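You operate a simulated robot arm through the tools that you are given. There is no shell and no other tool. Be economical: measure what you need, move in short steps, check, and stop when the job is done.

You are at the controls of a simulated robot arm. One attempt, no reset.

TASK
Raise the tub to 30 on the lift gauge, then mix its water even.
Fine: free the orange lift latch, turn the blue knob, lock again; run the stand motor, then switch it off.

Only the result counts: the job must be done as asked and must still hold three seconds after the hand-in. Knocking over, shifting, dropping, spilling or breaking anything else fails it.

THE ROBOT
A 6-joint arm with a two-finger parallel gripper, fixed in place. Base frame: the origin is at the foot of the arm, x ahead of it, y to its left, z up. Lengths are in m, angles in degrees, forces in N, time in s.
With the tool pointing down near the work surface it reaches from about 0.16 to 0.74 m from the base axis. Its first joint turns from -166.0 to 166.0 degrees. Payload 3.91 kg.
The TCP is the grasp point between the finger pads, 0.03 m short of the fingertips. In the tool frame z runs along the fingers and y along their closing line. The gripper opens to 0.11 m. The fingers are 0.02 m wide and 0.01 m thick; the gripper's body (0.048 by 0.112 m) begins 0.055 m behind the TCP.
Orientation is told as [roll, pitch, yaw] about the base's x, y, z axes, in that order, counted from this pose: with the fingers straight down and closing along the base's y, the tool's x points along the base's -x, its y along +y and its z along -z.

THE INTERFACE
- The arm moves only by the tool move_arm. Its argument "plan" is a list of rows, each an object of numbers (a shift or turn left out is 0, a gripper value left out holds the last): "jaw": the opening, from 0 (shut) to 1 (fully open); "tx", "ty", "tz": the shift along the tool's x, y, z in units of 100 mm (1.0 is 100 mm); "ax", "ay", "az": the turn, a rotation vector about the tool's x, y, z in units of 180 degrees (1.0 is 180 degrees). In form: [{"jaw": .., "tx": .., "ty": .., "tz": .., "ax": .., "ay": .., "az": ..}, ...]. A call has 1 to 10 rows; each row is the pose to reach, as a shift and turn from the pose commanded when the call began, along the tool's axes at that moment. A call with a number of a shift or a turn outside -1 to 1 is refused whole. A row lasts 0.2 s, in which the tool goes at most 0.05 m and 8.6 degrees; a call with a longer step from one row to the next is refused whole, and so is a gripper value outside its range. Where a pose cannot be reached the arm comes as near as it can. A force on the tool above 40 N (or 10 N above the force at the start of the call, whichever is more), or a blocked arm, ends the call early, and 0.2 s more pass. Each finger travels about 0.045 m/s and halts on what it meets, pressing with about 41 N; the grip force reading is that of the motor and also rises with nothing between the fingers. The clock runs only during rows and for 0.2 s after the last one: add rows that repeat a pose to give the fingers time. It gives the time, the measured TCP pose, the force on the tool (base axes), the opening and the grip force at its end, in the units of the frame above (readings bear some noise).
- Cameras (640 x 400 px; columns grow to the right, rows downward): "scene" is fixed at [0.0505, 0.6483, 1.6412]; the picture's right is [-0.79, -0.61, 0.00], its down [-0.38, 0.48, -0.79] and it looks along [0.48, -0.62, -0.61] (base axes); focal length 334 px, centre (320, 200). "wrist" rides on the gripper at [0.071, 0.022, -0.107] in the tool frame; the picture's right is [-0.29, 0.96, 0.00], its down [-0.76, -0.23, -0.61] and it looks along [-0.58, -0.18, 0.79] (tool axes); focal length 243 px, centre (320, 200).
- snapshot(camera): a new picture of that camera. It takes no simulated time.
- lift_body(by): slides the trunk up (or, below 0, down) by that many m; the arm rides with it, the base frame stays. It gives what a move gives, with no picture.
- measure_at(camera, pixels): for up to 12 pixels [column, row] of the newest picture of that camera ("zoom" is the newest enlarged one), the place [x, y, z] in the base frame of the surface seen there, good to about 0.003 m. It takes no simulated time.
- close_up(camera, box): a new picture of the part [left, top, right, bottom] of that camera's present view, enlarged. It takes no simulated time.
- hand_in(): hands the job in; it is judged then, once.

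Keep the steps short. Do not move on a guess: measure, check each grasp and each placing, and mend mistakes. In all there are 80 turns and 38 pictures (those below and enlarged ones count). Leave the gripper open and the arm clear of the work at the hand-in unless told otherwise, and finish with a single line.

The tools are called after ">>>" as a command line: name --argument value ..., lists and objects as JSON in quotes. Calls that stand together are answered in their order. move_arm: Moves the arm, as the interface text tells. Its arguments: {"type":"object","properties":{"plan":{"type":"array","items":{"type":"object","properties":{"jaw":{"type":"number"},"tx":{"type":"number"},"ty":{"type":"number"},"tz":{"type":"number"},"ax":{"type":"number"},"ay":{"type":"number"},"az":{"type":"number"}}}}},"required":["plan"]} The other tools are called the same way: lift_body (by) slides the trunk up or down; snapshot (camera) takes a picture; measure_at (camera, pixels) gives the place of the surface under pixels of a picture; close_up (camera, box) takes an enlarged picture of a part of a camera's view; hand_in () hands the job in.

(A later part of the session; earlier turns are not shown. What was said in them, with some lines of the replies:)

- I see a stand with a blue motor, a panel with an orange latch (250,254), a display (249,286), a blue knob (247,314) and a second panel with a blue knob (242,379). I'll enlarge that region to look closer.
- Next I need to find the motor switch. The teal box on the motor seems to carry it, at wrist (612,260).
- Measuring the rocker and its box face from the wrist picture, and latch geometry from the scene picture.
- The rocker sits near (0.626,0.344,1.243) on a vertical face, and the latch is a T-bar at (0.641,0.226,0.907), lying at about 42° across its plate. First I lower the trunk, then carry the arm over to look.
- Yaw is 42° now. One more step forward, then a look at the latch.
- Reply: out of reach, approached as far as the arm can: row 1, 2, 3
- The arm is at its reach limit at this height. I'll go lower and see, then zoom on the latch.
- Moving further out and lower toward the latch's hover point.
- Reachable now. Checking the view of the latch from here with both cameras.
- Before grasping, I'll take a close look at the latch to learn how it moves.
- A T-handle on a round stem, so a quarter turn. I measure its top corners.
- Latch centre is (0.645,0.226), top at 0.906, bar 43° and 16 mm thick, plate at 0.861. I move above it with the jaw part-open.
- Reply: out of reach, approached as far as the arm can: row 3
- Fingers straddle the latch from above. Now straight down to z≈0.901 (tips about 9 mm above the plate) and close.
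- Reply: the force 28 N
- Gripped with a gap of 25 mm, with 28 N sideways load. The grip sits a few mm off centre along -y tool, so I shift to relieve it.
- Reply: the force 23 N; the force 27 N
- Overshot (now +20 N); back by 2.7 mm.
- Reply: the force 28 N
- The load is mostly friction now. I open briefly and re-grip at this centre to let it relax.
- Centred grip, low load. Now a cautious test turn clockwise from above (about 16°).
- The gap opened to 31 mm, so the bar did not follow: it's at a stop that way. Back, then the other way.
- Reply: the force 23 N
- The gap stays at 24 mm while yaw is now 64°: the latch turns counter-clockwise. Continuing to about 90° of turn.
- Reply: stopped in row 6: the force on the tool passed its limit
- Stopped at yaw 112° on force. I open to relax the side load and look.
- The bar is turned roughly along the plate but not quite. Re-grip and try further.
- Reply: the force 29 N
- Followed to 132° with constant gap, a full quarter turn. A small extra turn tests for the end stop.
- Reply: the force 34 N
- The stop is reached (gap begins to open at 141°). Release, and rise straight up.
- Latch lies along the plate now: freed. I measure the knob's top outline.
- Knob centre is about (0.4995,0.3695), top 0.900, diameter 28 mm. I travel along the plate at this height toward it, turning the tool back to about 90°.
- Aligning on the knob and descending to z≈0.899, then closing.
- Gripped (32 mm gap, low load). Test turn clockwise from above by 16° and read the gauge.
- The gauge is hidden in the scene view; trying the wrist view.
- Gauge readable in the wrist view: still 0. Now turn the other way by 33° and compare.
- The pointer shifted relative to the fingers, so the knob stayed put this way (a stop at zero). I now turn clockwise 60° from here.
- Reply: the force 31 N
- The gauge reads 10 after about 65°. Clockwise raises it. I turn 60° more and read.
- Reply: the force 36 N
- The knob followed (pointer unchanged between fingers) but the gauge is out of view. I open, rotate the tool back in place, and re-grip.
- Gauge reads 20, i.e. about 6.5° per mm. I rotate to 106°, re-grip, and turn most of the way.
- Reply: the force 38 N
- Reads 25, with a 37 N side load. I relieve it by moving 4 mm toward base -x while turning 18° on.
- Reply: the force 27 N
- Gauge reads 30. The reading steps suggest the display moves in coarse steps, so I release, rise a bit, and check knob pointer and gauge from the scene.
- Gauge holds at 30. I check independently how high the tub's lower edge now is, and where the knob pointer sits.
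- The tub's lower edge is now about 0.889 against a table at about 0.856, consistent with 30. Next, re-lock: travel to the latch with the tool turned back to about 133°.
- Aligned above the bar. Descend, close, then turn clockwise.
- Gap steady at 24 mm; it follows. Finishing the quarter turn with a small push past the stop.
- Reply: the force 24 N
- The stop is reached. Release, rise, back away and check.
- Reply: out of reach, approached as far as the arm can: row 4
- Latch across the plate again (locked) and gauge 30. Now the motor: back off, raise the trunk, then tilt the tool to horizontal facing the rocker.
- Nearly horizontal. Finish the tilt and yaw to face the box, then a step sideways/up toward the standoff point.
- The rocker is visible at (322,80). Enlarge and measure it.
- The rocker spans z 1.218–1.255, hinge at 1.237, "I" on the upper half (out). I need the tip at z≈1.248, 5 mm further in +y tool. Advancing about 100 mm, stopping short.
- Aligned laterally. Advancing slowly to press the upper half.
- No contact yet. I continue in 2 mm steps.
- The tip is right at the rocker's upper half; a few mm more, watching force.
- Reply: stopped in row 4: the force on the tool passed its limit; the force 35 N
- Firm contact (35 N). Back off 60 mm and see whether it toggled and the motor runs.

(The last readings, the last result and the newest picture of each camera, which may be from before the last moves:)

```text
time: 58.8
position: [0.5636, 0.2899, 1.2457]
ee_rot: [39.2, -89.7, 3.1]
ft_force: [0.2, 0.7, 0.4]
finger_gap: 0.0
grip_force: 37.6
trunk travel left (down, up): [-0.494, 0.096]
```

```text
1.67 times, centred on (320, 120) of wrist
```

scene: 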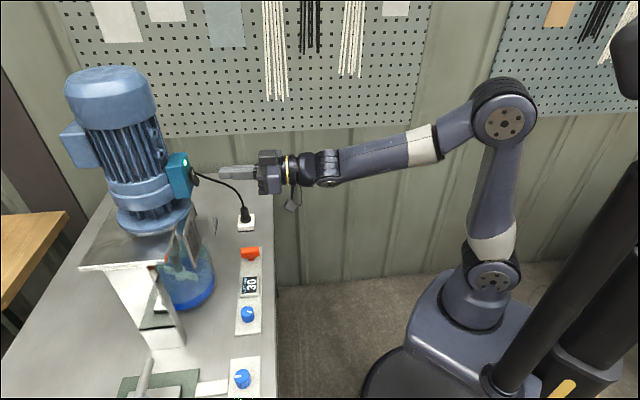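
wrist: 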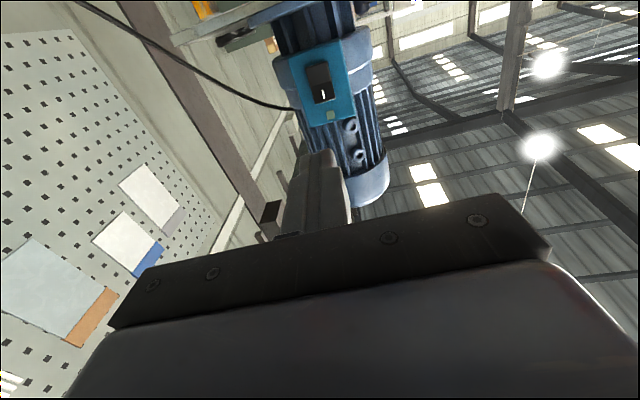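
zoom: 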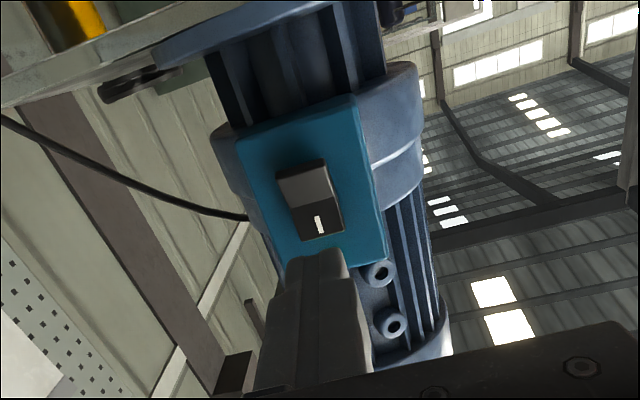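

Lamp on the box is lit and the rocker has flipped: the motor runs. While it mixes I lower the tip 20 mm to face the lower half (z≈1.226), then wait.

>>> move_arm --plan '[{"tx": 0.1}, {"tx": 0.197}, {"tx": 0.197}, {"tx": 0.197}, {"tx": 0.197}, {"tx": 0.197}, {"tx": 0.197}, {"tx": 0.197}, {"tx": 0.197}, {"tx": 0.197}]'

>>> move_arm --plan '[{"tx": 0}, {"tx": 0}, {"tx": 0}, {"tx": 0}, {"tx": 0}, {"tx": 0}, {"tx": 0}, {"tx": 0}, {"tx": 0}, {"tx": 0}]'

>>> move_arm --plan '[{"tx": 0}, {"tx": 0}, {"tx": 0}, {"tx": 0}, {"tx": 0}, {"tx": 0}, {"tx": 0}, {"tx": 0}, {"tx": 0}, {"tx": 0}]'

>>> move_arm --plan '[{"tx": 0}, {"tx": 0}, {"tx": 0}, {"tx": 0}, {"tx": 0}, {"tx": 0}, {"tx": 0}, {"tx": 0}, {"tx": 0}, {"tx": 0}]'

>>> close_up --camera "scene" --box '[130, 130, 270, 330]'

```text
time: 61.0
position: [0.5639, 0.2893, 1.2271]
ee_rot: [37.9, -89.9, 4.4]
ft_force: [-0.4, -0.4, -0.9]
finger_gap: 0.0
grip_force: 37.6
trunk travel left (down, up): [-0.494, 0.096]
```

```text
time: 63.2
position: [0.5654, 0.2899, 1.2256]
ee_rot: [37.8, -89.7, 4.4]
ft_force: [0.9, -0.2, 0.0]
finger_gap: 0.0
grip_force: 37.7
trunk travel left (down, up): [-0.494, 0.096]
```

```text
time: 65.4
position: [0.5639, 0.29, 1.2264]
ee_rot: [37.5, -89.8, 4.7]
ft_force: [-0.9, -0.7, -0.2]
finger_gap: 0.0
grip_force: 38.1
trunk travel left (down, up): [-0.494, 0.096]
```

```text
time: 67.6
position: [0.5644, 0.2889, 1.2264]
ee_rot: [37.6, -89.9, 4.4]
ft_force: [0.5, 0.1, -0.4]
finger_gap: 0.0001
grip_force: 38.4
trunk travel left (down, up): [-0.494, 0.096]
```

```text
2.00 times, centred on (200, 230) of scene
```

zoom: 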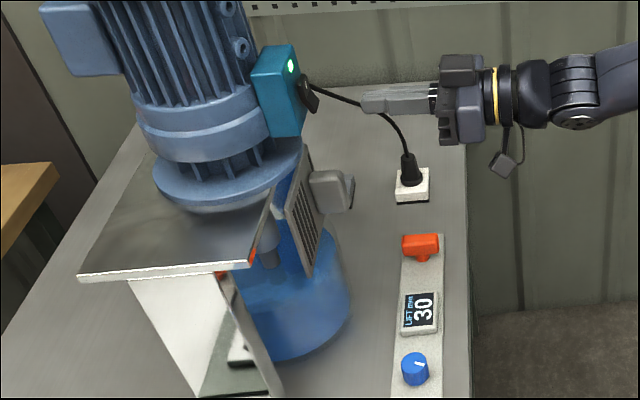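

The water is nearly even blue at 9 s running. A few seconds more to be sure.

>>> move_arm --plan '[{"tx": 0}, {"tx": 0}, {"tx": 0}, {"tx": 0}, {"tx": 0}, {"tx": 0}, {"tx": 0}, {"tx": 0}, {"tx": 0}, {"tx": 0}]'

>>> move_arm --plan '[{"tx": 0}, {"tx": 0}, {"tx": 0}, {"tx": 0}, {"tx": 0}, {"tx": 0}, {"tx": 0}, {"tx": 0}, {"tx": 0}, {"tx": 0}]'

>>> move_arm --plan '[{"tx": 0}, {"tx": 0}, {"tx": 0}, {"tx": 0}, {"tx": 0}, {"tx": 0}, {"tx": 0}, {"tx": 0}, {"tx": 0}, {"tx": 0}]'

>>> close_up --camera "scene" --box '[140, 230, 268, 330]'

```text
time: 69.8
position: [0.5649, 0.2892, 1.2268]
ee_rot: [37.9, -89.8, 4.3]
ft_force: [-0.2, 1.2, -0.3]
finger_gap: 0.0
grip_force: 37.5
trunk travel left (down, up): [-0.494, 0.096]
```

```text
time: 72.0
position: [0.5622, 0.289, 1.2251]
ee_rot: [37.7, -89.8, 4.5]
ft_force: [1.1, 0.0, -0.3]
finger_gap: 0.0
grip_force: 37.6
trunk travel left (down, up): [-0.494, 0.096]
```

```text
time: 74.2
position: [0.565, 0.2887, 1.2267]
ee_rot: [37.5, -90.0, 4.6]
ft_force: [-0.2, -0.2, -0.3]
finger_gap: 0.0
grip_force: 37.5
trunk travel left (down, up): [-0.494, 0.096]
```

```text
4.00 times, centred on (204, 280) of scene
```

zoom: 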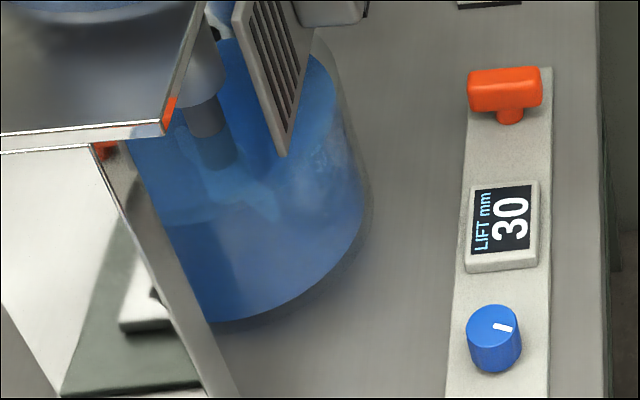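

Water is even in colour. Now press the lower half to switch off.

>>> move_arm --plan '[{"tz": 0.2}, {"tz": 0.4}, {"tz": 0.45}, {"tz": 0.48}, {"tz": 0.51}, {"tz": 0.54}, {"tz": 0.57}, {"tz": 0.6}, {"tz": 0.63}]'

>>> move_arm --plan '[{"tz": -0.3}, {"tz": -0.7}, {"tz": -1.0}]'

>>> close_up --camera "scene" --box '[130, 130, 270, 330]'

```text
time: 76.1
position: [0.6045, 0.3274, 1.2256]
ee_rot: [18.5, -89.7, 23.9]
ft_force: [-30.5, -21.7, 0.7]
finger_gap: 0.0001
grip_force: 37.6
trunk travel left (down, up): [-0.494, 0.096]
stopped in row 9: the force on the tool passed its limit (the readings are from after the stop); the commanded pose is now the measured one
```

```text
time: 76.9
position: [0.5328, 0.2626, 1.2258]
ee_rot: [15.1, -89.5, 27.1]
ft_force: [0.1, 0.3, 0.1]
finger_gap: 0.0
grip_force: 37.3
trunk travel left (down, up): [-0.494, 0.096]
```

```text
2.00 times, centred on (200, 230) of scene
```

zoom: 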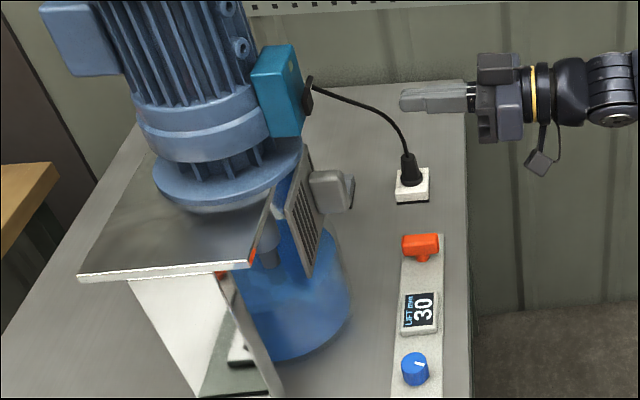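

Lamp off, gauge 30, latch locked, water even. Last step before the hand-in is to back the arm away and open the gripper.

>>> move_arm --plan '[{"tz": -0.3}, {"tz": -0.6, "jaw": 1}, {"tz": -1.0}, {"tz": -1.0}, {"tz": -1.0}, {"tz": -1.0}, {"tz": -1.0}, {"tz": -1.0}, {"tz": -1.0}]'

>>> snapshot --camera "scene"

```text
time: 78.9
position: [0.4594, 0.1947, 1.226]
ee_rot: [15.5, -89.5, 26.6]
ft_force: [0.2, 0.2, 0.3]
finger_gap: 0.1099
grip_force: 0.1
trunk travel left (down, up): [-0.494, 0.096]
```

```text
0 pictures are left
```

scene: 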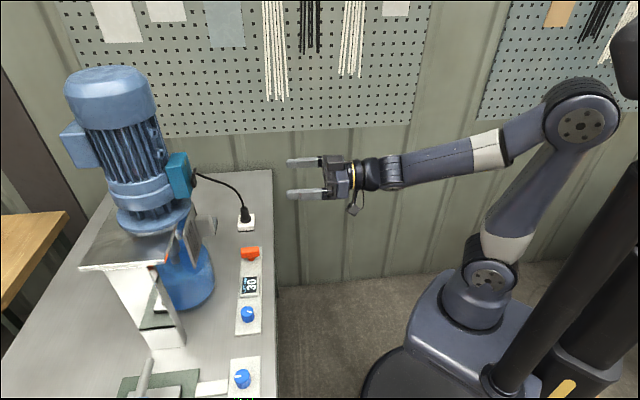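

Everything is in its final state, the gripper is open and the arm is clear. Handing in.

>>> hand_in

```text
The job is handed in.
```

The tub is raised to 30 on the lift gauge with the latch locked again, its water looks evenly mixed, the motor is off, and the arm is clear with the gripper open.
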